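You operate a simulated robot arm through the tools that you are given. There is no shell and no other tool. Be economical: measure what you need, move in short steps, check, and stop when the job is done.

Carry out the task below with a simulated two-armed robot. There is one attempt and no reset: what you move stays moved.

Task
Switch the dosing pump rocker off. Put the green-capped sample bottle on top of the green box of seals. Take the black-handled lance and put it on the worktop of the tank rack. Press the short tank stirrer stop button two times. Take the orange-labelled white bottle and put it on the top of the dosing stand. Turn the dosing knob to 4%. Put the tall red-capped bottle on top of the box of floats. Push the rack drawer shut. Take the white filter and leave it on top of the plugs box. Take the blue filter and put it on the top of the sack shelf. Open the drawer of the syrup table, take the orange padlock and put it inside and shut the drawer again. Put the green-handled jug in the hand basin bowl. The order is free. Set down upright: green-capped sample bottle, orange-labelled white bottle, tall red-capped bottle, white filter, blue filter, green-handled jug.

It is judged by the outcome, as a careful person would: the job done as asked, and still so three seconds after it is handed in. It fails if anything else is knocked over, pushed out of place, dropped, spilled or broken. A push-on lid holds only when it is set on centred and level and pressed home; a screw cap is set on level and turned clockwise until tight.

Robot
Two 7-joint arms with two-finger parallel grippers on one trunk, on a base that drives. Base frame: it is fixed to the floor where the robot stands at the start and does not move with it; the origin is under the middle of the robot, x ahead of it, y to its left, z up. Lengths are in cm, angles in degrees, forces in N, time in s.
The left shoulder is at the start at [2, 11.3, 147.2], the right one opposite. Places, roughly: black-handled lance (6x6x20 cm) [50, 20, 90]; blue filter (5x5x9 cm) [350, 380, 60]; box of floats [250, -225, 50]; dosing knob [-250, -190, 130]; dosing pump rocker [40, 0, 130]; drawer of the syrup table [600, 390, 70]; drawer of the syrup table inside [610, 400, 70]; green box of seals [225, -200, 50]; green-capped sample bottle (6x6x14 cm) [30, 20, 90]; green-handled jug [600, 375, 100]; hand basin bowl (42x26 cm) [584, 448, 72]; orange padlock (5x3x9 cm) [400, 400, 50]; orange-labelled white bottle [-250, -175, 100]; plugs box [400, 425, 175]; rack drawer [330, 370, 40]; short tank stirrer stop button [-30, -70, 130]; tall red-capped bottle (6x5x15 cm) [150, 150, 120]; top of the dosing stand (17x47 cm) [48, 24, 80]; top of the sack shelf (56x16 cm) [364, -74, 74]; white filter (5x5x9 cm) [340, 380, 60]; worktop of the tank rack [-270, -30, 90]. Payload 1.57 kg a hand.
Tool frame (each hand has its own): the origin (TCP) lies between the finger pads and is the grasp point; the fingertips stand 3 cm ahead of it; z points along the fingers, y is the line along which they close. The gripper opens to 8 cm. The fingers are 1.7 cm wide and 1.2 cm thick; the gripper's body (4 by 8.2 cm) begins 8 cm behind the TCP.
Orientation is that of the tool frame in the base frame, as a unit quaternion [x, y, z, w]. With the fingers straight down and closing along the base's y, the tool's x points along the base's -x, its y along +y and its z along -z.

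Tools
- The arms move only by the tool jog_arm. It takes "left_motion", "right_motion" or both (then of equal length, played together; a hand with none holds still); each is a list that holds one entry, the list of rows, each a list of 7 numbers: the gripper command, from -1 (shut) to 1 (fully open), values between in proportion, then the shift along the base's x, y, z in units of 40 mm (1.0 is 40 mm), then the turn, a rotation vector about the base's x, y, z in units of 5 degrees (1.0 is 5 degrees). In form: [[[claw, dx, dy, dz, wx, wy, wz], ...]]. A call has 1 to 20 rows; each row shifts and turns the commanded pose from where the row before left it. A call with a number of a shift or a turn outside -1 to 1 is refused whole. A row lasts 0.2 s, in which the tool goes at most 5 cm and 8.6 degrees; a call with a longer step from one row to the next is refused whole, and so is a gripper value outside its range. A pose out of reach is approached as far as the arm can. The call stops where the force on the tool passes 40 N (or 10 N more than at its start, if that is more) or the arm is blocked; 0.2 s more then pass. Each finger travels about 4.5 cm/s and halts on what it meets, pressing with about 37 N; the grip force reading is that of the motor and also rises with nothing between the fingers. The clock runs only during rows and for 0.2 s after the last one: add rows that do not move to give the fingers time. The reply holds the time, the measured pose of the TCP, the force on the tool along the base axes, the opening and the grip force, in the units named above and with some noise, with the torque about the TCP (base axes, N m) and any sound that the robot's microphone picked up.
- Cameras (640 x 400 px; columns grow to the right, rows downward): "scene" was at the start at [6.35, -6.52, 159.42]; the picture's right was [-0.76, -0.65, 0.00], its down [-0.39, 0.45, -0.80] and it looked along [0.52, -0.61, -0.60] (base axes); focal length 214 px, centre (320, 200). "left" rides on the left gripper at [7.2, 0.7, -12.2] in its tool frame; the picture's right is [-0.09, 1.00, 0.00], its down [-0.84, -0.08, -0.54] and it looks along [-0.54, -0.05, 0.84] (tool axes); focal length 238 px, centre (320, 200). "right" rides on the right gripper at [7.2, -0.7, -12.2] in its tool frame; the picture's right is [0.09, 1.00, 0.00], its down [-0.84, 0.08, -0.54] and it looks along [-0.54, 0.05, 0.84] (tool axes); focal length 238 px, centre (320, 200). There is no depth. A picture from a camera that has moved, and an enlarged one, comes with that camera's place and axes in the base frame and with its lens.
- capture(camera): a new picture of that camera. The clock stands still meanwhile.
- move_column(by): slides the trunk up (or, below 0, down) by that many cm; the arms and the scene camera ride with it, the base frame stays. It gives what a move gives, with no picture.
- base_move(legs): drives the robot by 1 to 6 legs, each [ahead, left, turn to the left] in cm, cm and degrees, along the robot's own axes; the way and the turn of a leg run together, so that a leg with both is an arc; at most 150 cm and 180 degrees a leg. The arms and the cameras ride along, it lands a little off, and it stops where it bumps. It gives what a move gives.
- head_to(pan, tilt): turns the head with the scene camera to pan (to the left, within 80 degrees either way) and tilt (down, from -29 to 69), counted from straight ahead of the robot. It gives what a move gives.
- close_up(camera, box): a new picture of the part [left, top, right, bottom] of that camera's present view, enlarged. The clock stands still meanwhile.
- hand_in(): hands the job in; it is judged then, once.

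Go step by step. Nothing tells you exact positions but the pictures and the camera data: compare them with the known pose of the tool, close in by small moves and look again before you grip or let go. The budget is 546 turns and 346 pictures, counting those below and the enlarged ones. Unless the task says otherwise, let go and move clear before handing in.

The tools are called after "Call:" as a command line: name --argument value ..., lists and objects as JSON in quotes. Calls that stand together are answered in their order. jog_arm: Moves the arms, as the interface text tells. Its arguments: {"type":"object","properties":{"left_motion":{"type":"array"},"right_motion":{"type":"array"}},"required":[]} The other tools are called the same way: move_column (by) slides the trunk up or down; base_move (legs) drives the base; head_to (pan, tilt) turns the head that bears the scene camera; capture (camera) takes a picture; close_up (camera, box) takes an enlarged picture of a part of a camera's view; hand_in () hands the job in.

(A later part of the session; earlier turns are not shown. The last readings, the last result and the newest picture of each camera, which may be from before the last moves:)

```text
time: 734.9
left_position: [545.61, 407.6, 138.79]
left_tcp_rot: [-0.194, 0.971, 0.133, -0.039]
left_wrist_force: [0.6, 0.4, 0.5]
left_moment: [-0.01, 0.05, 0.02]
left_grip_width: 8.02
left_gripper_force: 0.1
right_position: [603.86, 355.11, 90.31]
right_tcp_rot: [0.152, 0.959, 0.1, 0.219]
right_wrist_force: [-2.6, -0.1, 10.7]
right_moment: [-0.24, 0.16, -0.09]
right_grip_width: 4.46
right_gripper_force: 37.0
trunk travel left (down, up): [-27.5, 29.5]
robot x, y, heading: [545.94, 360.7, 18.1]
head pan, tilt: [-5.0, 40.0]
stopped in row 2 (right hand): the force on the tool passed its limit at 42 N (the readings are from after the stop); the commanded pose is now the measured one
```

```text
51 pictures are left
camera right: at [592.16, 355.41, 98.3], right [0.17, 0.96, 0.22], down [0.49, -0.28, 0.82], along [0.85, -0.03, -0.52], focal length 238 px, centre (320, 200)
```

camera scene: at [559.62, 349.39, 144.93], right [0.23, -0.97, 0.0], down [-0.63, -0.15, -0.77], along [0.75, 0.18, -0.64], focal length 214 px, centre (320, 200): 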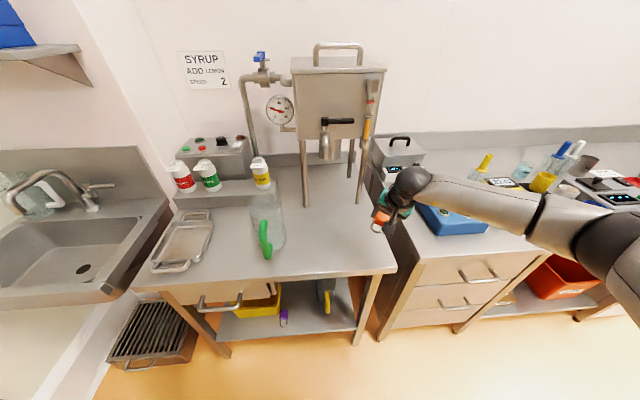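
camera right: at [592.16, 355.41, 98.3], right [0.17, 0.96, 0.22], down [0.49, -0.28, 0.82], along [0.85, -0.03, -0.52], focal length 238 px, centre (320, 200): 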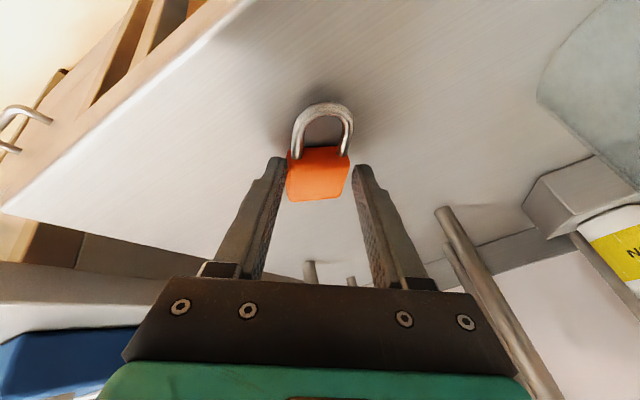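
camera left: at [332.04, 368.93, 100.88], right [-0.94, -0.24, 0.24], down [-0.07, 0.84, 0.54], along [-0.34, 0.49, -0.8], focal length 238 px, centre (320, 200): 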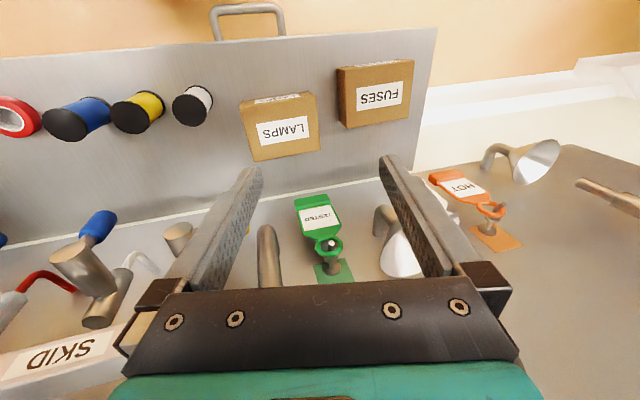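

I release it on the table, retreat, and look.

Call:
jog_arm --right_motion '[[[0, 0, 0, 0, 0, 0, 0], [0.6, 0, 0, 0, 0, 0, 0], [1, 0, 0, 0, 0, 0, 0], [1, 0, 0, 0, 0, 0, 0], [1, -0.25, -0.07, 0.5, 0, 0, 0], [1, -0.25, -0.07, 0.5, 0, 0, 0], [1, -0.25, -0.07, 0.5, 0, 0, 0], [1, -0.25, -0.07, 0.5, 0, 0, 0]]]'

Call:
capture --camera "scene"

```text
time: 736.7
left_position: [545.47, 407.61, 138.74]
left_tcp_rot: [-0.194, 0.971, 0.131, -0.038]
left_wrist_force: [-0.5, 0.2, -0.2]
left_moment: [0.01, 0.02, 0.03]
left_grip_width: 7.97
left_gripper_force: 0.2
right_position: [599.64, 354.02, 98.11]
right_tcp_rot: [0.153, 0.96, 0.097, 0.215]
right_wrist_force: [-0.1, -0.6, 0.8]
right_moment: [-0.01, 0.05, -0.02]
right_grip_width: 8.0
right_gripper_force: 0.0
trunk travel left (down, up): [-27.5, 29.5]
robot x, y, heading: [546.11, 360.58, 18.1]
head pan, tilt: [-5.0, 40.0]
```

```text
50 pictures are left
camera scene: at [555.2, 362.82, 133.92], right [0.23, -0.97, 0.0], down [-0.63, -0.15, -0.77], along [0.75, 0.17, -0.64], focal length 214 px, centre (320, 200)
```

scene: 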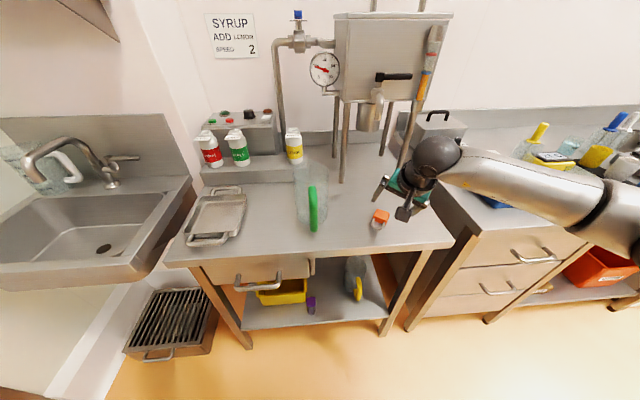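

Padlock is on the table. Now I restore the right hand to natural tool-down, retract, and shift left to the drawer handle (≈[582,387,76]).

Call:
jog_arm --right_motion '[[[1, -0.4, -0.12, 0.2, -0.38, 0.58, 0.88], [1, -0.5, -0.15, 0.2, -0.38, 0.58, 0.88], [-1, -0.5, -0.15, 0.2, -0.38, 0.58, 0.88], [-1, -0.5, -0.15, 0, -0.38, 0.58, 0.88], [-1, -0.5, -0.15, 0, -0.38, 0.58, 0.88], [-1, -0.5, -0.15, 0, -0.38, 0.58, 0.88], [-1, -0.3, -0.1, 0, -0.38, 0.58, 0.88], [-1, 0, 0, 0, -0.38, 0.58, 0.88], [-1, 0, 0, 0, 0, 0, 0]]]'

Call:
base_move --legs '[[0, 23, 0]]'

Call:
capture --camera "right"

```text
time: 738.7
left_position: [545.53, 407.64, 138.75]
left_tcp_rot: [-0.195, 0.971, 0.131, -0.039]
left_wrist_force: [0.0, -0.5, -0.4]
left_moment: [0.05, -0.02, 0.01]
left_grip_width: 8.0
left_gripper_force: 0.0
right_position: [586.75, 350.05, 100.63]
right_tcp_rot: [-0.156, 0.988, 0.001, 0.0]
right_wrist_force: [0.6, 0.2, -0.5]
right_moment: [-0.03, -0.01, 0.01]
right_grip_width: 0.01
right_gripper_force: 21.0
trunk travel left (down, up): [-27.5, 29.5]
robot x, y, heading: [546.85, 360.53, 17.8]
head pan, tilt: [-5.0, 40.0]
```

```text
time: 740.4
left_position: [538.32, 429.67, 138.64]
left_tcp_rot: [-0.194, 0.971, 0.132, -0.039]
left_wrist_force: [-0.2, 0.2, -0.2]
left_moment: [-0.03, 0.02, 0.05]
left_grip_width: 8.01
left_gripper_force: 0.1
right_position: [579.67, 372.22, 100.49]
right_tcp_rot: [-0.156, 0.988, 0.001, 0.001]
right_wrist_force: [0.3, -0.1, -0.6]
right_moment: [-0.02, 0.0, -0.02]
right_grip_width: 0.03
right_gripper_force: 21.7
trunk travel left (down, up): [-27.5, 29.5]
robot x, y, heading: [539.42, 382.4, 18.2]
head pan, tilt: [-5.0, 40.0]
```

```text
49 pictures are left
camera right: at [573.11, 369.18, 112.83], right [-0.39, 0.92, 0.0], down [0.77, 0.33, 0.54], along [0.5, 0.21, -0.84], focal length 238 px, centre (320, 200)
```

right: 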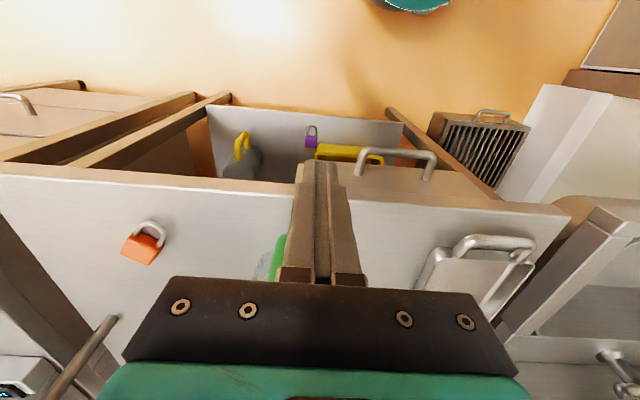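

The handle bar's centre is at [581.8,386.7,76]. I move over and lower the closed fingers just behind the bar.

Call:
base_move --legs '[[0, 13.3, 0]]'

Call:
jog_arm --right_motion '[[[-1, 0.65, 0.2, -0.3, 0, 0, 0], [-1, 0.65, 0.2, -0.5, 0, 0, 0], [-1, 0.65, 0.2, -0.5, 0, 0, 0], [-1, 0, 0, -0.5, 0, 0, 0], [-1, 0, 0, 0, 0, 0, 0]]]'

Call:
capture --camera "right"

```text
time: 741.7
left_position: [534.39, 442.11, 138.71]
left_tcp_rot: [-0.192, 0.972, 0.132, -0.038]
left_wrist_force: [0.3, -0.4, -0.8]
left_moment: [0.03, -0.02, 0.02]
left_grip_width: 8.01
left_gripper_force: 0.0
right_position: [575.55, 384.33, 100.53]
right_tcp_rot: [-0.155, 0.988, 0.002, 0.0]
right_wrist_force: [-0.1, 0.0, -0.4]
right_moment: [-0.03, -0.03, -0.01]
right_grip_width: 0.01
right_gripper_force: 21.5
trunk travel left (down, up): [-27.5, 29.5]
robot x, y, heading: [535.01, 394.56, 18.0]
head pan, tilt: [-5.0, 40.0]
```

```text
time: 742.9
left_position: [534.46, 442.0, 138.56]
left_tcp_rot: [-0.193, 0.972, 0.132, -0.039]
left_wrist_force: [0.1, 0.2, -0.1]
left_moment: [-0.03, 0.01, 0.01]
left_grip_width: 8.0
left_gripper_force: 0.1
right_position: [583.21, 386.64, 93.39]
right_tcp_rot: [-0.154, 0.988, 0.0, 0.002]
right_wrist_force: [0.9, 0.2, 0.4]
right_moment: [0.01, -0.01, 0.01]
right_grip_width: 0.0
right_gripper_force: 21.8
trunk travel left (down, up): [-27.5, 29.5]
robot x, y, heading: [534.69, 394.62, 17.6]
head pan, tilt: [-5.0, 40.0]
```

```text
48 pictures are left
camera right: at [576.71, 383.67, 105.68], right [-0.39, 0.92, 0.0], down [0.77, 0.33, 0.54], along [0.5, 0.21, -0.84], focal length 238 px, centre (320, 200)
```

right: 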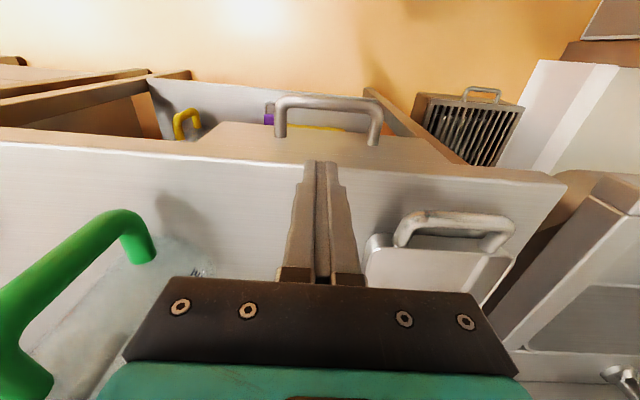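

Fingers are just behind the bar; I shift 0.4 cm and lower with the trunk.

Call:
jog_arm --right_motion '[[[-1, 0.1, 0.03, 0, 0, 0, 0], [-1, 0, 0, 0, 0, 0, 0]]]'

Call:
move_column --by -16

Call:
capture --camera "right"

```text
time: 743.5
left_position: [534.42, 441.95, 138.65]
left_tcp_rot: [-0.193, 0.971, 0.133, -0.038]
left_wrist_force: [0.7, 0.1, -0.2]
left_moment: [-0.01, -0.01, 0.0]
left_grip_width: 7.98
left_gripper_force: 0.0
right_position: [583.86, 386.69, 93.48]
right_tcp_rot: [-0.154, 0.988, 0.001, 0.0]
right_wrist_force: [0.0, 0.4, -0.6]
right_moment: [0.0, 0.0, 0.0]
right_grip_width: 0.0
right_gripper_force: 21.2
trunk travel left (down, up): [-27.5, 29.5]
robot x, y, heading: [535.03, 394.62, 18.2]
head pan, tilt: [-5.0, 40.0]
```

```text
time: 745.3
left_position: [534.13, 441.97, 122.88]
left_tcp_rot: [-0.193, 0.972, 0.132, -0.037]
left_wrist_force: [-0.3, -0.5, 0.5]
left_moment: [0.03, -0.01, -0.02]
left_grip_width: 7.99
left_gripper_force: 0.1
right_position: [583.89, 386.84, 77.98]
right_tcp_rot: [-0.153, 0.988, 0.002, 0.008]
right_wrist_force: [-1.0, -2.8, 34.8]
right_moment: [-0.89, -0.88, -0.12]
right_grip_width: 0.0
right_gripper_force: 21.3
trunk travel left (down, up): [-11.5, 45.5]
robot x, y, heading: [535.14, 395.06, 18.2]
head pan, tilt: [-5.0, 40.0]
```

```text
47 pictures are left
camera right: at [577.13, 383.83, 90.14], right [-0.39, 0.92, 0.0], down [0.77, 0.32, 0.55], along [0.51, 0.22, -0.83], focal length 238 px, centre (320, 200)
```

right: 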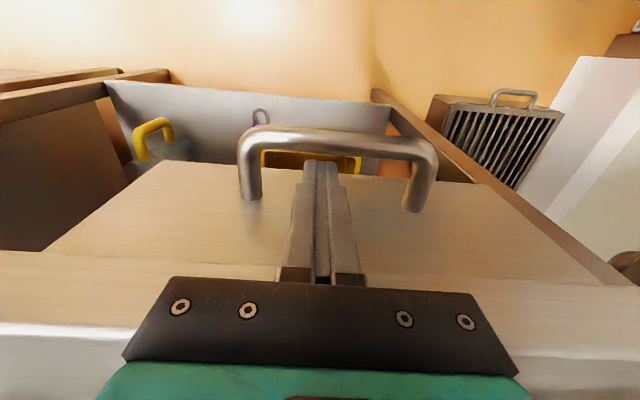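

The gripper body probably touched the table edge. I raise 3 cm, tilt 10° forward, shift slightly back, and lower again.

Call:
move_column --by 4

Call:
jog_arm --right_motion '[[[-1, -0.1, 0, 0, 0.31, -0.95, 0], [-1, -0.1, 0, 0, 0.31, -0.95, 0], [-1, 0, 0, 0, 0, 0, 0]]]'

Call:
move_column --by -8

Call:
capture --camera "right"

```text
time: 746.1
left_position: [534.43, 441.96, 126.66]
left_tcp_rot: [-0.192, 0.972, 0.133, -0.039]
left_wrist_force: [-0.1, -0.3, -0.8]
left_moment: [-0.02, -0.02, -0.01]
left_grip_width: 7.99
left_gripper_force: 0.0
right_position: [583.8, 386.68, 81.27]
right_tcp_rot: [-0.153, 0.988, 0.0, 0.0]
right_wrist_force: [0.2, 0.6, -0.3]
right_moment: [-0.01, 0.01, -0.02]
right_grip_width: 0.0
right_gripper_force: 21.6
trunk travel left (down, up): [-15.5, 41.5]
robot x, y, heading: [535.06, 394.5, 18.1]
head pan, tilt: [-5.0, 40.0]
```

```text
time: 747.0
left_position: [534.45, 441.87, 126.72]
left_tcp_rot: [-0.193, 0.971, 0.133, -0.039]
left_wrist_force: [0.2, -0.4, 0.0]
left_moment: [0.0, -0.02, 0.0]
left_grip_width: 8.02
left_gripper_force: 0.0
right_position: [582.99, 386.68, 81.45]
right_tcp_rot: [-0.153, 0.984, 0.015, 0.087]
right_wrist_force: [0.0, 0.3, -0.5]
right_moment: [0.02, 0.0, -0.03]
right_grip_width: 0.0
right_gripper_force: 21.0
trunk travel left (down, up): [-15.5, 41.5]
robot x, y, heading: [534.71, 394.99, 18.0]
head pan, tilt: [-5.0, 40.0]
```

```text
time: 747.7
left_position: [534.29, 442.06, 122.06]
left_tcp_rot: [-0.192, 0.972, 0.132, -0.039]
left_wrist_force: [0.0, -0.4, 0.3]
left_moment: [-0.01, 0.01, 0.03]
left_grip_width: 8.0
left_gripper_force: 0.0
right_position: [583.14, 386.64, 77.4]
right_tcp_rot: [-0.153, 0.984, 0.018, 0.095]
right_wrist_force: [-8.4, -1.3, 9.3]
right_moment: [0.12, -0.86, -0.14]
right_grip_width: 0.01
right_gripper_force: 21.6
trunk travel left (down, up): [-10.8, 46.2]
robot x, y, heading: [535.03, 395.17, 17.8]
head pan, tilt: [-5.0, 40.0]
stopped: the force on the tool passed its limit at 46 N (the readings are from after the stop); the commanded pose is now the measured one
```

```text
46 pictures are left
camera right: at [574.51, 383.13, 88.14], right [-0.39, 0.92, -0.01], down [0.66, 0.29, 0.69], along [0.64, 0.26, -0.72], focal length 238 px, centre (320, 200)
```

right: 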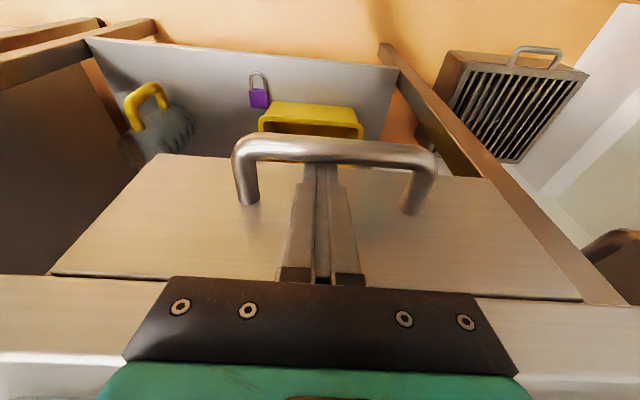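

The fingertips were on top of the bar. I raise, move 1.1 cm further in, and lower again.

Call:
jog_arm --right_motion '[[[-1, 0, 0, 0.6, 0, 0, 0], [-1, 0.29, 0.09, 0, 0, 0, 0], [-1, 0, 0, -0.6, 0, 0, 0], [-1, 0, 0, -0.4, 0, 0, 0], [-1, 0, 0, -0.4, 0, 0, 0], [-1, 0, 0, -0.3, 0, 0, 0], [-1, 0, 0, 0, 0, 0, 0]]]'

Call:
capture --camera "right"

```text
time: 748.6
left_position: [534.34, 441.89, 122.04]
left_tcp_rot: [-0.192, 0.972, 0.132, -0.039]
left_wrist_force: [-0.1, 0.4, -0.5]
left_moment: [0.0, 0.0, 0.01]
left_grip_width: 7.99
left_gripper_force: 0.2
right_position: [584.77, 387.19, 77.73]
right_tcp_rot: [-0.151, 0.982, 0.023, 0.108]
right_wrist_force: [-11.5, -1.4, 15.8]
right_moment: [-0.09, -0.93, -0.14]
right_grip_width: 0.01
right_gripper_force: 21.2
trunk travel left (down, up): [-10.8, 46.2]
robot x, y, heading: [534.77, 394.79, 18.1]
head pan, tilt: [-5.0, 40.0]
stopped in row 4 (right hand): the force on the tool passed its limit at 52 N (the readings are from after the stop); the commanded pose is now the measured one
```

```text
45 pictures are left
camera right: at [575.82, 383.45, 88.14], right [-0.39, 0.92, -0.01], down [0.65, 0.28, 0.71], along [0.66, 0.27, -0.7], focal length 238 px, centre (320, 200)
```

right: 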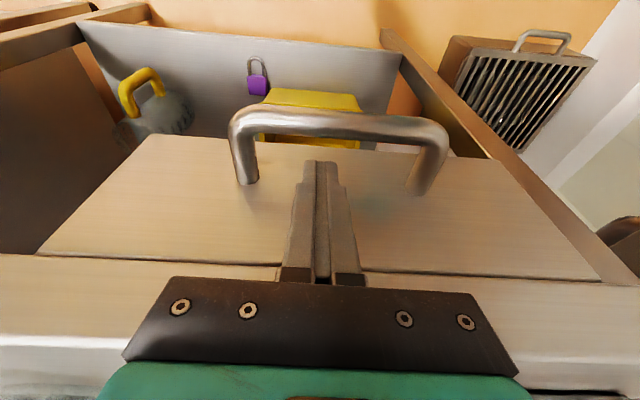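

The palm still meets the table edge. I tilt to 35°, pull back, then slide in along the finger axis over the bar.

Call:
jog_arm --right_motion '[[[-1, -0.3, -0.1, 0.5, 0, 0, 0], [-1, -0.4, -0.12, 0.4, 0.31, -0.95, 0], [-1, -0.4, -0.12, 0.2, 0.31, -0.95, 0], [-1, 0, 0, 0, 0.31, -0.95, 0], [-1, 0, 0, 0, 0.31, -0.95, 0], [-1, 0, 0, 0, 0.31, -0.95, 0], [-1, 0, 0, 0, 0, 0, 0]]]'

Call:
jog_arm --right_motion '[[[-1, 0.25, 0.08, -0.37, 0, 0, 0], [-1, 0.25, 0.08, -0.37, 0, 0, 0], [-1, 0.25, 0.08, -0.37, 0, 0, 0], [-1, 0.25, 0.08, -0.37, 0, 0, 0], [-1, 0.2, 0.06, -0.3, 0, 0, 0], [-1, 0, 0, 0, 0, 0, 0]]]'

Call:
capture --camera "right"

```text
time: 750.2
left_position: [534.41, 441.94, 122.01]
left_tcp_rot: [-0.192, 0.972, 0.132, -0.04]
left_wrist_force: [0.4, 0.1, 0.9]
left_moment: [-0.01, -0.01, 0.01]
left_grip_width: 8.0
left_gripper_force: 0.0
right_position: [580.49, 385.63, 81.75]
right_tcp_rot: [-0.145, 0.936, 0.055, 0.315]
right_wrist_force: [-0.7, 0.2, -0.7]
right_moment: [-0.02, -0.03, 0.0]
right_grip_width: 0.0
right_gripper_force: 21.4
trunk travel left (down, up): [-10.8, 46.2]
robot x, y, heading: [535.14, 395.02, 18.1]
head pan, tilt: [-5.0, 40.0]
```

```text
time: 751.3
left_position: [534.24, 441.93, 122.18]
left_tcp_rot: [-0.191, 0.972, 0.132, -0.039]
left_wrist_force: [-0.9, 0.1, 0.1]
left_moment: [0.01, -0.03, 0.02]
left_grip_width: 8.05
left_gripper_force: 0.1
right_position: [583.72, 387.08, 75.47]
right_tcp_rot: [-0.146, 0.938, 0.056, 0.309]
right_wrist_force: [-16.3, -4.6, 4.5]
right_moment: [-0.07, 0.2, 0.02]
right_grip_width: 0.0
right_gripper_force: 21.5
trunk travel left (down, up): [-10.8, 46.2]
robot x, y, heading: [534.99, 394.92, 17.7]
head pan, tilt: [-5.0, 40.0]
stopped in row 5 (right hand): the force on the tool passed its limit at 88 N (the readings are from after the stop); the commanded pose is now the measured one
```

```text
44 pictures are left
camera right: at [571.64, 382.37, 81.09], right [-0.38, 0.93, -0.04], down [0.31, 0.17, 0.93], along [0.87, 0.34, -0.35], focal length 238 px, centre (320, 200)
```

right: 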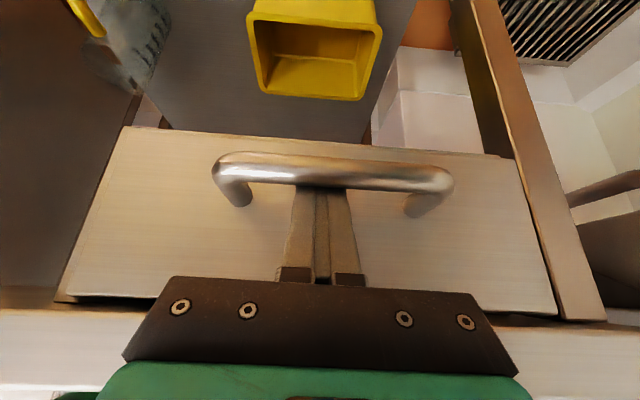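

The fingertips are hooked behind the bar. I ease off the drawer front and pull by driving the base back.

Call:
base_move --legs '[[-8, 0, 0]]'

Call:
base_move --legs '[[-9, 0, 0]]'

Call:
capture --camera "scene"

```text
time: 752.4
left_position: [527.03, 439.62, 122.03]
left_tcp_rot: [-0.191, 0.972, 0.132, -0.039]
left_wrist_force: [0.8, 0.1, 1.1]
left_moment: [-0.01, -0.04, -0.01]
left_grip_width: 8.0
left_gripper_force: 0.0
right_position: [576.58, 384.67, 75.58]
right_tcp_rot: [-0.144, 0.938, 0.054, 0.311]
right_wrist_force: [0.6, -1.1, 0.1]
right_moment: [0.03, -0.02, -0.01]
right_grip_width: 0.0
right_gripper_force: 21.3
trunk travel left (down, up): [-10.8, 46.2]
robot x, y, heading: [527.93, 392.56, 17.8]
head pan, tilt: [-5.0, 40.0]
```

```text
time: 753.5
left_position: [518.67, 436.85, 121.89]
left_tcp_rot: [-0.191, 0.972, 0.133, -0.038]
left_wrist_force: [-0.5, -1.3, 0.4]
left_moment: [-0.04, 0.0, -0.01]
left_grip_width: 8.0
left_gripper_force: 0.1
right_position: [568.11, 381.98, 75.55]
right_tcp_rot: [-0.144, 0.938, 0.055, 0.311]
right_wrist_force: [0.1, 0.0, 0.8]
right_moment: [-0.03, 0.0, -0.02]
right_grip_width: 0.01
right_gripper_force: 21.5
trunk travel left (down, up): [-10.8, 46.2]
robot x, y, heading: [519.6, 389.73, 17.6]
head pan, tilt: [-5.0, 40.0]
```

```text
43 pictures are left
camera scene: at [528.06, 391.97, 117.26], right [0.22, -0.98, 0.0], down [-0.63, -0.14, -0.77], along [0.75, 0.17, -0.64], focal length 214 px, centre (320, 200)
```

scene: 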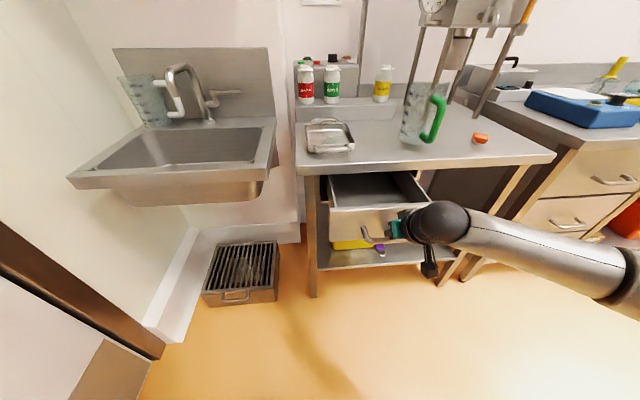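

The drawer is open about 12 cm. I slide the fingers out, raise, and go back to the padlock.

Call:
jog_arm --right_motion '[[[-1, -0.25, -0.08, 0.37, 0, 0, 0], [-1, -0.25, -0.08, 0.37, 0, 0, 0], [-1, -0.25, -0.08, 0.37, 0, 0, 0], [-1, -0.25, -0.08, 0.37, 0, 0, 0], [-1, -0.2, -0.08, 0.37, 0, 0, 0], [-1, 0, 0, 0, 0, 0, 0]]]'

Call:
move_column --by 20

Call:
jog_arm --right_motion '[[[-1, 0, 0, 0, -0.31, 0.95, 0], [-1, 0, 0, 0, -0.31, 0.95, 0], [1, 0, 0, 0, -0.31, 0.95, 0], [1, 0, 0, 0, -0.31, 0.95, 0], [1, 0, 0, 0, -0.31, 0.95, 0], [1, 0, 0, 0, -0.31, 0.95, 0], [1, 0, 0, 0, -0.31, 0.95, 0], [1, 0, 0, 0, 0, 0, -1], [1, 0, 0, 0, 0, 0, -1], [1, 0, 0, 0, 0, 0, -1], [1, 0, 0, 0, 0, 0, -1], [1, 0, 0, 0, 0, 0, -1], [1, 0, 0, 0, 0, 0, -1], [1, 0, 0, 0, 0, 0, -1], [1, 0, 0, 0, 0, 0, -1], [1, 0, 0, 0, 0, 0, 0]]]'

Call:
base_move --legs '[[0, -36, 0], [16, 0, 0]]'

Call:
capture --camera "right"

```text
time: 754.9
left_position: [518.73, 436.77, 121.98]
left_tcp_rot: [-0.191, 0.972, 0.132, -0.039]
left_wrist_force: [1.0, 0.2, -0.2]
left_moment: [0.0, -0.03, 0.0]
left_grip_width: 7.99
left_gripper_force: 0.0
right_position: [563.4, 380.47, 82.86]
right_tcp_rot: [-0.145, 0.938, 0.054, 0.31]
right_wrist_force: [0.3, -0.6, -1.1]
right_moment: [0.02, -0.04, -0.03]
right_grip_width: 0.03
right_gripper_force: 21.0
trunk travel left (down, up): [-10.8, 46.2]
robot x, y, heading: [518.98, 389.68, 17.9]
head pan, tilt: [-5.0, 40.0]
```

```text
time: 757.0
left_position: [518.67, 436.79, 142.05]
left_tcp_rot: [-0.191, 0.972, 0.132, -0.038]
left_wrist_force: [0.0, 0.1, -0.8]
left_moment: [-0.02, 0.03, -0.03]
left_grip_width: 7.95
left_gripper_force: 0.0
right_position: [563.46, 380.35, 102.9]
right_tcp_rot: [-0.144, 0.938, 0.054, 0.309]
right_wrist_force: [0.5, 0.5, 0.8]
right_moment: [-0.04, 0.01, 0.0]
right_grip_width: 0.0
right_gripper_force: 21.2
trunk travel left (down, up): [-30.8, 26.2]
robot x, y, heading: [519.28, 389.68, 17.9]
head pan, tilt: [-5.0, 40.0]
```

```text
time: 760.4
left_position: [518.75, 436.76, 142.22]
left_tcp_rot: [-0.19, 0.972, 0.133, -0.039]
left_wrist_force: [-0.3, -0.2, -0.6]
left_moment: [-0.03, 0.02, 0.01]
left_grip_width: 8.01
left_gripper_force: 0.0
right_position: [563.47, 380.37, 102.79]
right_tcp_rot: [0.197, 0.98, 0.001, 0.017]
right_wrist_force: [0.6, -0.1, -0.5]
right_moment: [-0.01, 0.04, -0.04]
right_grip_width: 7.98
right_gripper_force: 0.0
trunk travel left (down, up): [-30.8, 26.2]
robot x, y, heading: [518.91, 389.26, 17.9]
head pan, tilt: [-5.0, 40.0]
```

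```text
time: 763.8
left_position: [545.43, 407.62, 142.17]
left_tcp_rot: [-0.188, 0.972, 0.133, -0.039]
left_wrist_force: [-0.2, 1.6, 0.2]
left_moment: [-0.01, 0.05, -0.01]
left_grip_width: 8.0
left_gripper_force: 0.1
right_position: [589.74, 350.94, 102.86]
right_tcp_rot: [0.198, 0.98, 0.0, 0.016]
right_wrist_force: [0.0, 0.6, 0.5]
right_moment: [-0.02, 0.0, -0.02]
right_grip_width: 8.02
right_gripper_force: 0.0
trunk travel left (down, up): [-30.8, 26.2]
robot x, y, heading: [545.36, 360.27, 17.5]
head pan, tilt: [-5.0, 40.0]
```

```text
42 pictures are left
camera right: at [582.62, 353.17, 114.85], right [0.3, 0.95, 0.0], down [0.78, -0.25, 0.57], along [0.54, -0.17, -0.82], focal length 238 px, centre (320, 200)
```

right: 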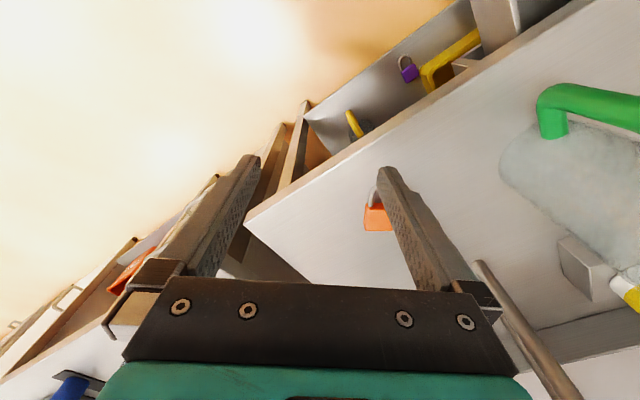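

The padlock is at about [606.2,355]. I move over it.

Call:
base_move --legs '[[8, -1, 0]]'

Call:
jog_arm --right_motion '[[[1, 0.55, 0.17, -0.3, 0, 0, 0], [1, 0.55, 0.17, -0.3, 0, 0, 0], [1, 0.5, 0.16, -0.3, 0, 0, 0], [1, 0.5, 0.16, -0.3, 0, 0, 0], [1, 0, 0, 0, 0, 0, 0]]]'

Call:
capture --camera "right"

```text
time: 764.8
left_position: [553.16, 409.05, 142.1]
left_tcp_rot: [-0.188, 0.972, 0.133, -0.039]
left_wrist_force: [0.7, -0.7, 0.1]
left_moment: [0.0, 0.04, 0.03]
left_grip_width: 8.0
left_gripper_force: 0.2
right_position: [597.65, 352.32, 102.95]
right_tcp_rot: [0.199, 0.98, 0.001, 0.016]
right_wrist_force: [-0.5, -0.2, 0.4]
right_moment: [0.0, 0.0, -0.02]
right_grip_width: 7.99
right_gripper_force: 0.0
trunk travel left (down, up): [-30.8, 26.2]
robot x, y, heading: [553.24, 361.85, 17.6]
head pan, tilt: [-5.0, 40.0]
```

```text
time: 766.0
left_position: [553.1, 408.95, 142.12]
left_tcp_rot: [-0.188, 0.972, 0.133, -0.038]
left_wrist_force: [0.5, -0.1, -0.3]
left_moment: [0.02, 0.0, -0.01]
left_grip_width: 8.0
left_gripper_force: 0.0
right_position: [606.01, 355.34, 98.33]
right_tcp_rot: [0.198, 0.98, 0.001, 0.016]
right_wrist_force: [-0.1, 0.1, -0.3]
right_moment: [-0.02, 0.0, 0.03]
right_grip_width: 7.99
right_gripper_force: 0.0
trunk travel left (down, up): [-30.8, 26.2]
robot x, y, heading: [553.02, 361.32, 17.6]
head pan, tilt: [-5.0, 40.0]
```

```text
41 pictures are left
camera right: at [598.76, 357.41, 110.35], right [0.3, 0.95, 0.0], down [0.78, -0.25, 0.57], along [0.54, -0.17, -0.82], focal length 238 px, centre (320, 200)
```

right: 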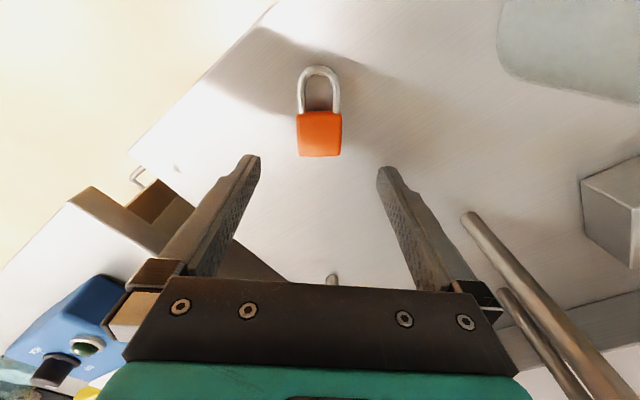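

Perfectly aligned. I lower, grip and lift the padlock.

Call:
jog_arm --right_motion '[[[1, 0.05, -0.05, -0.6, 0, 0, 0], [1, 0, 0, -0.6, 0, 0, 0], [1, 0, 0, -0.6, 0, 0, 0], [1, 0, 0, -0.3, 0, 0, 0], [-1, 0, 0, 0, 0, 0, 0], [-1, 0, 0, 0, 0, 0, 0], [-1, 0, 0, 0, 0, 0, 0], [-1, 0, 0, 0, 0, 0, 0], [-1, 0, 0, 0, 0, 0, 0], [-1, 0, 0, 0.4, 0, 0, 0], [-1, -0.3, -0.1, 0.6, 0, 0, 0], [-1, -0.5, -0.16, 0.6, 0, 0, 0], [-1, -0.6, -0.18, 0.6, 0, 0, 0], [-1, -0.6, -0.18, 0.3, 0, 0, 0]]]'

```text
time: 769.0
left_position: [553.19, 408.99, 142.08]
left_tcp_rot: [-0.189, 0.972, 0.133, -0.038]
left_wrist_force: [0.2, -0.8, -0.1]
left_moment: [-0.02, 0.0, 0.0]
left_grip_width: 8.01
left_gripper_force: 0.1
right_position: [598.01, 352.4, 99.68]
right_tcp_rot: [0.198, 0.98, 0.001, 0.016]
right_wrist_force: [-0.3, 0.7, -0.8]
right_moment: [0.02, -0.06, -0.02]
right_grip_width: 4.35
right_gripper_force: 37.3
trunk travel left (down, up): [-30.8, 26.2]
robot x, y, heading: [553.86, 361.99, 17.3]
head pan, tilt: [-5.0, 40.0]
```

Padlock gripped. I back off, shift left to the open drawer.

Call:
base_move --legs '[[-15, 0, 0], [0, 38, 0], [8, 0, 0]]'

Call:
capture --camera "right"

```text
time: 773.1
left_position: [534.36, 443.04, 142.08]
left_tcp_rot: [-0.196, 0.971, 0.133, -0.04]
left_wrist_force: [-0.9, 0.2, -0.6]
left_moment: [0.02, 0.02, 0.0]
left_grip_width: 8.0
left_gripper_force: 0.1
right_position: [580.06, 387.06, 99.63]
right_tcp_rot: [0.192, 0.981, 0.001, 0.015]
right_wrist_force: [-0.2, -0.3, -1.5]
right_moment: [0.01, 0.04, 0.02]
right_grip_width: 4.33
right_gripper_force: 37.0
trunk travel left (down, up): [-30.8, 26.2]
robot x, y, heading: [535.33, 395.95, 18.5]
head pan, tilt: [-5.0, 40.0]
```

```text
40 pictures are left
camera right: at [572.96, 389.18, 111.66], right [0.29, 0.96, 0.0], down [0.79, -0.24, 0.57], along [0.54, -0.16, -0.82], focal length 238 px, centre (320, 200)
```

right: 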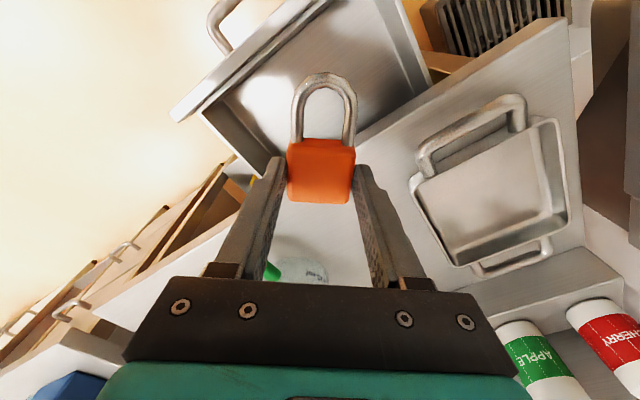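

The landing point is well inside the open drawer. I lower the padlock in.

Call:
move_column --by -21

Call:
jog_arm --right_motion '[[[-1, 0, 0, -0.3, 0, 0, 0], [-1, 0, 0, -0.3, 0, 0, 0], [-1, 0, 0, -0.2, 0, 0, 0], [-1, 0, 0, -0.2, 0, 0, 0], [-1, 0, 0, -0.2, 0, 0, 0], [-1, 0, 0, 0, 0, 0, 0]]]'

Call:
capture --camera "right"

```text
time: 775.3
left_position: [534.23, 442.88, 121.11]
left_tcp_rot: [-0.196, 0.971, 0.132, -0.039]
left_wrist_force: [0.8, -0.6, 1.2]
left_moment: [0.04, 0.01, -0.01]
left_grip_width: 8.0
left_gripper_force: 0.1
right_position: [580.14, 387.06, 78.57]
right_tcp_rot: [0.192, 0.981, 0.0, 0.016]
right_wrist_force: [0.6, 0.2, -1.5]
right_moment: [-0.01, -0.02, 0.0]
right_grip_width: 4.3
right_gripper_force: 36.8
trunk travel left (down, up): [-9.8, 47.2]
robot x, y, heading: [535.0, 396.02, 18.3]
head pan, tilt: [-5.0, 40.0]
```

```text
time: 776.5
left_position: [534.24, 443.0, 121.08]
left_tcp_rot: [-0.197, 0.971, 0.133, -0.039]
left_wrist_force: [-0.5, 0.1, -0.4]
left_moment: [0.0, 0.02, 0.0]
left_grip_width: 7.99
left_gripper_force: 0.0
right_position: [580.53, 387.18, 75.18]
right_tcp_rot: [0.192, 0.981, 0.005, 0.024]
right_wrist_force: [0.4, 0.8, 12.0]
right_moment: [-0.29, 0.21, -0.03]
right_grip_width: 4.33
right_gripper_force: 37.0
trunk travel left (down, up): [-9.8, 47.2]
robot x, y, heading: [535.18, 395.58, 18.2]
head pan, tilt: [-5.0, 40.0]
stopped in row 5 (right hand): the force on the tool passed its limit at 56 N (the readings are from after the stop); the commanded pose is now the measured one
```

```text
39 pictures are left
camera right: at [573.14, 389.24, 87.05], right [0.29, 0.96, 0.02], down [0.78, -0.25, 0.58], along [0.56, -0.16, -0.81], focal length 238 px, centre (320, 200)
```

right: 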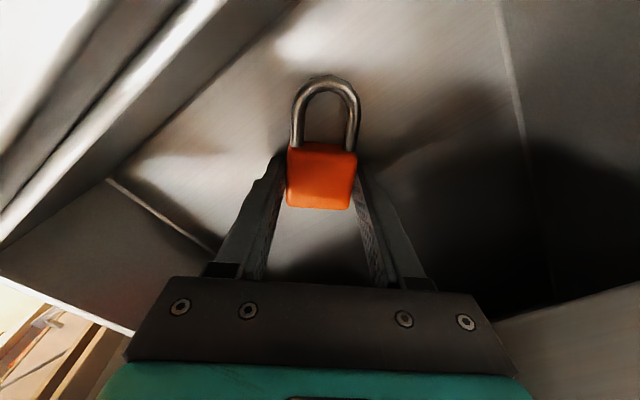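

The padlock lies on the drawer floor. I release, raise, back off behind the handle, and prepare to push the drawer shut.

Call:
jog_arm --right_motion '[[[0, 0, 0, 0, 0, 0, 0], [0.5, 0, 0, 0, 0, 0, 0], [0.8, 0, 0, 0, 0, 0, 0], [0.8, 0, 0, 0, 0, 0, 0], [0.8, 0, 0, 0.5, 0, 0, 0]]]'

Call:
move_column --by 24

Call:
base_move --legs '[[-21, 0, 0]]'

Call:
jog_arm --right_motion '[[[-1, 0, 0, 0, 0, 0, 1], [-1, 0, 0, 0, 0, 0, 1], [-1, 0, 0, 0, 0, 0, 1], [-1, 0, 0, 0, 0, 0, 1], [-1, 0, 0, 0, 0, 0, 1], [-1, 0, 0, 0, 0, 0, 1], [-1, 0, 0, 0, 0, 0, 1], [-1, 0, 0, 0, 0, 0, 1], [-1, 0, 0, 0, 0.31, -0.95, 0], [-1, 0, 0, 0, 0.31, -0.95, 0], [-1, 0, 0, 0, 0.31, -0.95, 0], [-1, 0, 0, 0, 0.31, -0.95, 0], [-1, 0, 0, 0, 0, 0, 0]]]'

Call:
move_column --by -24.5

Call:
capture --camera "right"

```text
time: 777.7
left_position: [534.31, 442.94, 120.94]
left_tcp_rot: [-0.195, 0.971, 0.131, -0.039]
left_wrist_force: [0.3, -0.5, 0.3]
left_moment: [0.0, 0.01, -0.02]
left_grip_width: 8.0
left_gripper_force: 0.1
right_position: [580.24, 387.04, 76.72]
right_tcp_rot: [0.194, 0.981, 0.001, 0.022]
right_wrist_force: [0.5, 0.1, 0.0]
right_moment: [0.0, -0.03, -0.01]
right_grip_width: 7.18
right_gripper_force: 0.0
trunk travel left (down, up): [-9.8, 47.2]
robot x, y, heading: [535.43, 395.54, 18.3]
head pan, tilt: [-5.0, 40.0]
```

```text
time: 780.2
left_position: [534.19, 443.03, 145.03]
left_tcp_rot: [-0.195, 0.971, 0.132, -0.039]
left_wrist_force: [-0.1, -0.3, -0.1]
left_moment: [-0.01, 0.0, -0.01]
left_grip_width: 8.01
left_gripper_force: 0.1
right_position: [580.28, 387.09, 100.9]
right_tcp_rot: [0.192, 0.981, 0.004, 0.022]
right_wrist_force: [0.9, -0.4, 0.2]
right_moment: [0.02, -0.02, -0.01]
right_grip_width: 7.21
right_gripper_force: 0.0
trunk travel left (down, up): [-33.8, 23.2]
robot x, y, heading: [534.82, 395.81, 18.2]
head pan, tilt: [-5.0, 40.0]
```

```text
time: 781.8
left_position: [514.22, 436.32, 145.06]
left_tcp_rot: [-0.197, 0.971, 0.133, -0.04]
left_wrist_force: [0.2, 0.3, 0.1]
left_moment: [0.06, -0.03, 0.02]
left_grip_width: 7.99
left_gripper_force: 0.1
right_position: [560.72, 380.62, 101.05]
right_tcp_rot: [0.191, 0.981, 0.005, 0.023]
right_wrist_force: [-0.5, 0.2, -1.1]
right_moment: [0.0, -0.03, -0.01]
right_grip_width: 7.21
right_gripper_force: 0.1
trunk travel left (down, up): [-33.8, 23.2]
robot x, y, heading: [515.45, 389.5, 18.2]
head pan, tilt: [-5.0, 40.0]
```

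```text
time: 784.6
left_position: [514.41, 436.37, 145.11]
left_tcp_rot: [-0.197, 0.971, 0.132, -0.04]
left_wrist_force: [0.4, -0.4, 0.6]
left_moment: [0.01, 0.03, 0.0]
left_grip_width: 8.03
left_gripper_force: 0.1
right_position: [560.7, 380.7, 100.96]
right_tcp_rot: [-0.154, 0.969, 0.038, 0.191]
right_wrist_force: [0.4, -0.3, 0.4]
right_moment: [-0.02, 0.04, -0.04]
right_grip_width: 0.0
right_gripper_force: 21.3
trunk travel left (down, up): [-33.8, 23.2]
robot x, y, heading: [515.25, 389.37, 18.7]
head pan, tilt: [-5.0, 40.0]
```

```text
time: 787.1
left_position: [514.31, 436.4, 120.61]
left_tcp_rot: [-0.195, 0.971, 0.132, -0.04]
left_wrist_force: [-0.2, 0.0, -0.5]
left_moment: [-0.01, -0.02, 0.02]
left_grip_width: 8.0
left_gripper_force: 0.0
right_position: [560.59, 380.53, 76.47]
right_tcp_rot: [-0.153, 0.969, 0.038, 0.191]
right_wrist_force: [0.2, 0.0, -0.7]
right_moment: [0.01, -0.03, -0.01]
right_grip_width: 0.0
right_gripper_force: 21.0
trunk travel left (down, up): [-9.3, 47.7]
robot x, y, heading: [515.5, 389.18, 18.6]
head pan, tilt: [-5.0, 40.0]
```

```text
38 pictures are left
camera right: at [550.27, 376.32, 85.01], right [-0.39, 0.92, -0.02], down [0.52, 0.24, 0.82], along [0.76, 0.31, -0.57], focal length 238 px, centre (320, 200)
```

right: 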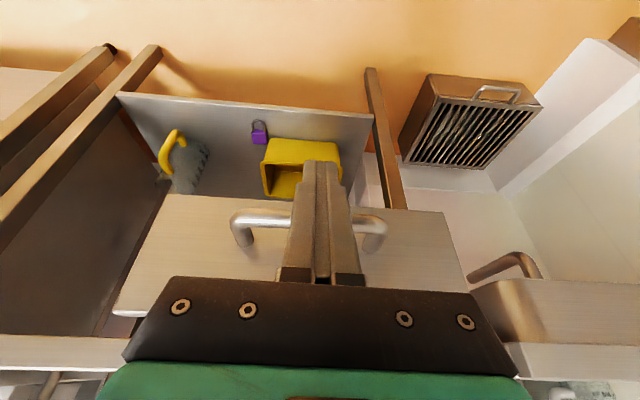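

Fingers are centred in front of the handle. I push by driving the base forward.

Call:
base_move --legs '[[17, 0, 0]]'

Call:
jog_arm --right_motion '[[[-1, 0.14, 0.045, 0, 0, 0, 0], [-1, 0.14, 0.045, 0, 0, 0, 0], [-1, 0.14, 0.045, 0, 0, 0, 0], [-1, 0.14, 0.045, 0, 0, 0, 0], [-1, 0.14, 0.045, 0, 0, 0, 0], [-1, 0.14, 0.045, 0, 0, 0, 0], [-1, 0.14, 0.045, 0, 0, 0, 0], [-1, 0.14, 0.045, 0, 0, 0, 0], [-1, 0.14, 0.045, 0, 0, 0, 0], [-1, 0.14, 0.045, 0, 0, 0, 0], [-1, 0.14, 0.045, 0, 0, 0, 0], [-1, 0.14, 0.045, 0, 0, 0, 0]]]'

Call:
capture --camera "right"

```text
time: 788.6
left_position: [530.53, 441.76, 120.55]
left_tcp_rot: [-0.197, 0.971, 0.132, -0.039]
left_wrist_force: [0.6, -0.7, -0.3]
left_moment: [0.03, -0.01, -0.01]
left_grip_width: 7.99
left_gripper_force: 0.2
right_position: [576.79, 386.15, 76.39]
right_tcp_rot: [-0.155, 0.969, 0.039, 0.191]
right_wrist_force: [0.3, -1.0, 0.4]
right_moment: [-0.01, 0.02, -0.02]
right_grip_width: 0.0
right_gripper_force: 22.0
trunk travel left (down, up): [-9.3, 47.7]
robot x, y, heading: [531.62, 394.78, 18.4]
head pan, tilt: [-5.0, 40.0]
```

```text
time: 790.2
left_position: [530.47, 441.79, 120.51]
left_tcp_rot: [-0.197, 0.971, 0.132, -0.04]
left_wrist_force: [-0.2, 0.1, 0.1]
left_moment: [-0.04, 0.02, 0.0]
left_grip_width: 7.99
left_gripper_force: 0.1
right_position: [579.64, 387.0, 75.83]
right_tcp_rot: [-0.158, 0.971, 0.037, 0.176]
right_wrist_force: [-5.8, -0.6, -2.1]
right_moment: [-0.04, 0.03, 0.01]
right_grip_width: 0.0
right_gripper_force: 20.9
trunk travel left (down, up): [-9.3, 47.7]
robot x, y, heading: [531.25, 394.47, 18.5]
head pan, tilt: [-5.0, 40.0]
stopped in row 7 (right hand): the force on the tool passed its limit at 44 N (the readings are from after the stop); the commanded pose is now the measured one
```

```text
37 pictures are left
camera right: at [569.41, 382.72, 84.76], right [-0.4, 0.92, -0.02], down [0.54, 0.25, 0.8], along [0.74, 0.31, -0.59], focal length 238 px, centre (320, 200)
```

right: 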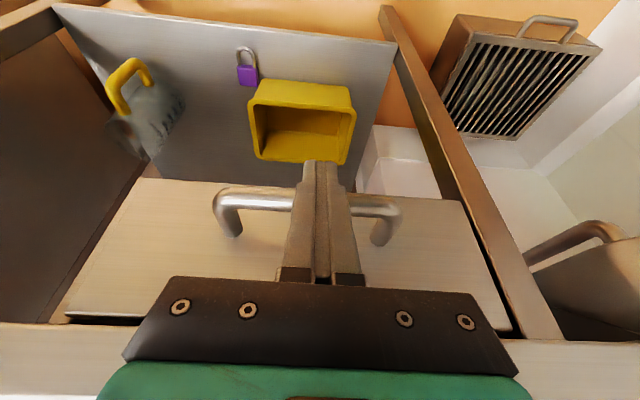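

The drawer is shut (hard stop at its original position). Next the jug: I raise, back off, and look at it closely.

Call:
jog_arm --right_motion '[[[-1, -0.5, -0.15, 0, 0, 0, 0], [-1, -0.5, -0.15, 0, 0, 0, 0], [-1, -0.5, -0.15, 0.3, -0.31, 0.95, 0], [-1, 0, 0, 0.3, -0.31, 0.95, 0], [-1, 0, 0, 0.3, -0.31, 0.95, 0], [-1, 0, 0, 0, -0.31, 0.95, 0], [-1, 0, 0, 0, 0, 0, 0]]]'

Call:
base_move --legs '[[-8, 0, 0], [0, -22, 0]]'

Call:
move_column --by 38

Call:
head_to --pan 0 --tilt 35

Call:
close_up --camera "scene" --box '[220, 120, 460, 300]'

```text
time: 791.8
left_position: [530.44, 441.79, 120.5]
left_tcp_rot: [-0.195, 0.971, 0.132, -0.039]
left_wrist_force: [0.1, -0.3, 0.5]
left_moment: [0.01, -0.02, 0.0]
left_grip_width: 7.99
left_gripper_force: 0.1
right_position: [573.76, 385.55, 79.63]
right_tcp_rot: [-0.158, 0.987, 0.01, 0.006]
right_wrist_force: [-1.5, 0.1, 0.3]
right_moment: [-0.02, 0.01, 0.03]
right_grip_width: 0.01
right_gripper_force: 21.5
trunk travel left (down, up): [-9.3, 47.7]
robot x, y, heading: [531.57, 394.57, 18.4]
head pan, tilt: [-5.0, 40.0]
```

```text
time: 794.1
left_position: [529.6, 418.32, 120.61]
left_tcp_rot: [-0.198, 0.97, 0.132, -0.04]
left_wrist_force: [1.0, -0.1, 0.4]
left_moment: [-0.02, 0.0, 0.06]
left_grip_width: 8.0
left_gripper_force: 0.0
right_position: [573.2, 362.35, 79.54]
right_tcp_rot: [-0.16, 0.987, 0.01, 0.007]
right_wrist_force: [0.2, 0.0, 0.5]
right_moment: [0.03, -0.01, 0.0]
right_grip_width: 0.0
right_gripper_force: 21.1
trunk travel left (down, up): [-9.3, 47.7]
robot x, y, heading: [531.16, 371.11, 18.6]
head pan, tilt: [-5.0, 40.0]
```

```text
time: 797.8
left_position: [529.6, 418.39, 158.44]
left_tcp_rot: [-0.199, 0.97, 0.131, -0.039]
left_wrist_force: [-0.1, 0.1, 0.7]
left_moment: [0.01, 0.02, 0.02]
left_grip_width: 8.01
left_gripper_force: 0.1
right_position: [573.17, 362.36, 117.6]
right_tcp_rot: [-0.16, 0.987, 0.01, 0.008]
right_wrist_force: [-0.1, -0.2, 0.3]
right_moment: [0.04, 0.01, 0.01]
right_grip_width: 0.0
right_gripper_force: 21.3
trunk travel left (down, up): [-47.3, 9.7]
robot x, y, heading: [530.62, 371.21, 18.6]
head pan, tilt: [-5.0, 40.0]
```

```text
time: 798.4
left_position: [529.63, 418.32, 158.54]
left_tcp_rot: [-0.199, 0.97, 0.132, -0.04]
left_wrist_force: [0.1, -0.6, 0.7]
left_moment: [0.01, 0.05, 0.02]
left_grip_width: 8.01
left_gripper_force: 0.1
right_position: [573.22, 362.24, 117.59]
right_tcp_rot: [-0.16, 0.987, 0.011, 0.007]
right_wrist_force: [0.0, -0.1, 0.2]
right_moment: [0.01, 0.01, -0.01]
right_grip_width: 0.0
right_gripper_force: 21.1
trunk travel left (down, up): [-47.3, 9.7]
robot x, y, heading: [530.68, 371.5, 18.7]
head pan, tilt: [0.0, 35.0]
```

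```text
2.22 times, centred on (340, 210) of scene
camera zoom: at [539.89, 374.49, 154.51], right [0.32, -0.95, 0.0], down [-0.54, -0.18, -0.82], along [0.78, 0.26, -0.57], focal length 477 px, centre (276, 178)
```

zoom: 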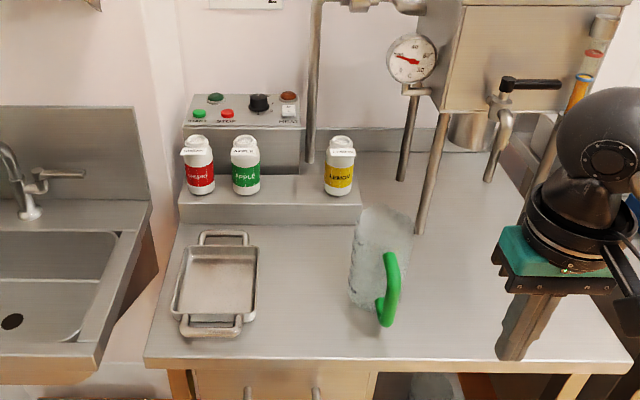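

The jug's green handle faces me: vertical bar at about [597.3,374.3], z 89–102. I approach with a small tilt and the fingers on both sides of it.

Call:
jog_arm --right_motion '[[[0.4, 0, 0, 0, 0.31, -0.95, 0], [0.4, 0, 0, 0, 0.31, -0.95, 0], [0.4, 0, 0, 0, 0.31, -0.95, 0], [0.4, 0, 0, 0, 0, 0, 0]]]'

Call:
base_move --legs '[[14, 3.7, 0]]'

Call:
move_column --by -10

Call:
capture --camera "right"

```text
time: 799.4
left_position: [529.77, 418.32, 158.61]
left_tcp_rot: [-0.199, 0.97, 0.132, -0.04]
left_wrist_force: [0.1, -0.2, -1.1]
left_moment: [0.01, 0.01, 0.0]
left_grip_width: 8.02
left_gripper_force: 0.1
right_position: [573.08, 362.31, 117.57]
right_tcp_rot: [-0.16, 0.977, 0.03, 0.136]
right_wrist_force: [-0.1, 1.0, -0.8]
right_moment: [0.01, 0.01, -0.01]
right_grip_width: 5.59
right_gripper_force: 0.1
trunk travel left (down, up): [-47.3, 9.7]
robot x, y, heading: [530.71, 371.22, 19.0]
head pan, tilt: [0.0, 35.0]
```

```text
time: 800.8
left_position: [541.12, 426.24, 158.55]
left_tcp_rot: [-0.201, 0.97, 0.131, -0.04]
left_wrist_force: [0.2, -0.4, -0.3]
left_moment: [-0.01, 0.03, 0.03]
left_grip_width: 8.0
left_gripper_force: 0.1
right_position: [584.83, 370.27, 117.6]
right_tcp_rot: [-0.161, 0.977, 0.03, 0.135]
right_wrist_force: [-0.1, 0.4, -0.8]
right_moment: [-0.02, 0.01, -0.03]
right_grip_width: 5.58
right_gripper_force: 0.0
trunk travel left (down, up): [-47.3, 9.7]
robot x, y, heading: [542.68, 378.91, 18.7]
head pan, tilt: [0.0, 35.0]
```

```text
time: 802.1
left_position: [540.98, 426.27, 148.56]
left_tcp_rot: [-0.201, 0.97, 0.133, -0.04]
left_wrist_force: [0.0, -0.4, -0.3]
left_moment: [0.01, 0.0, -0.02]
left_grip_width: 7.99
left_gripper_force: 0.0
right_position: [584.69, 370.28, 107.68]
right_tcp_rot: [-0.162, 0.977, 0.03, 0.136]
right_wrist_force: [-0.5, 0.9, -0.1]
right_moment: [0.01, -0.03, 0.02]
right_grip_width: 5.59
right_gripper_force: 0.0
trunk travel left (down, up): [-37.3, 19.7]
robot x, y, heading: [542.51, 378.85, 19.1]
head pan, tilt: [0.0, 35.0]
```

```text
35 pictures are left
camera right: at [575.41, 366.16, 117.46], right [-0.41, 0.91, -0.01], down [0.6, 0.27, 0.75], along [0.69, 0.3, -0.66], focal length 238 px, centre (320, 200)
```

right: 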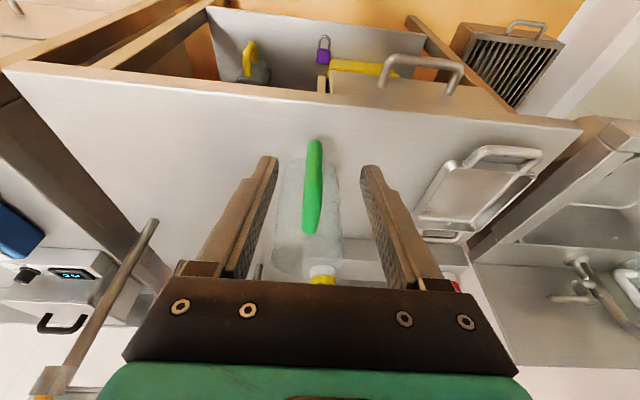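

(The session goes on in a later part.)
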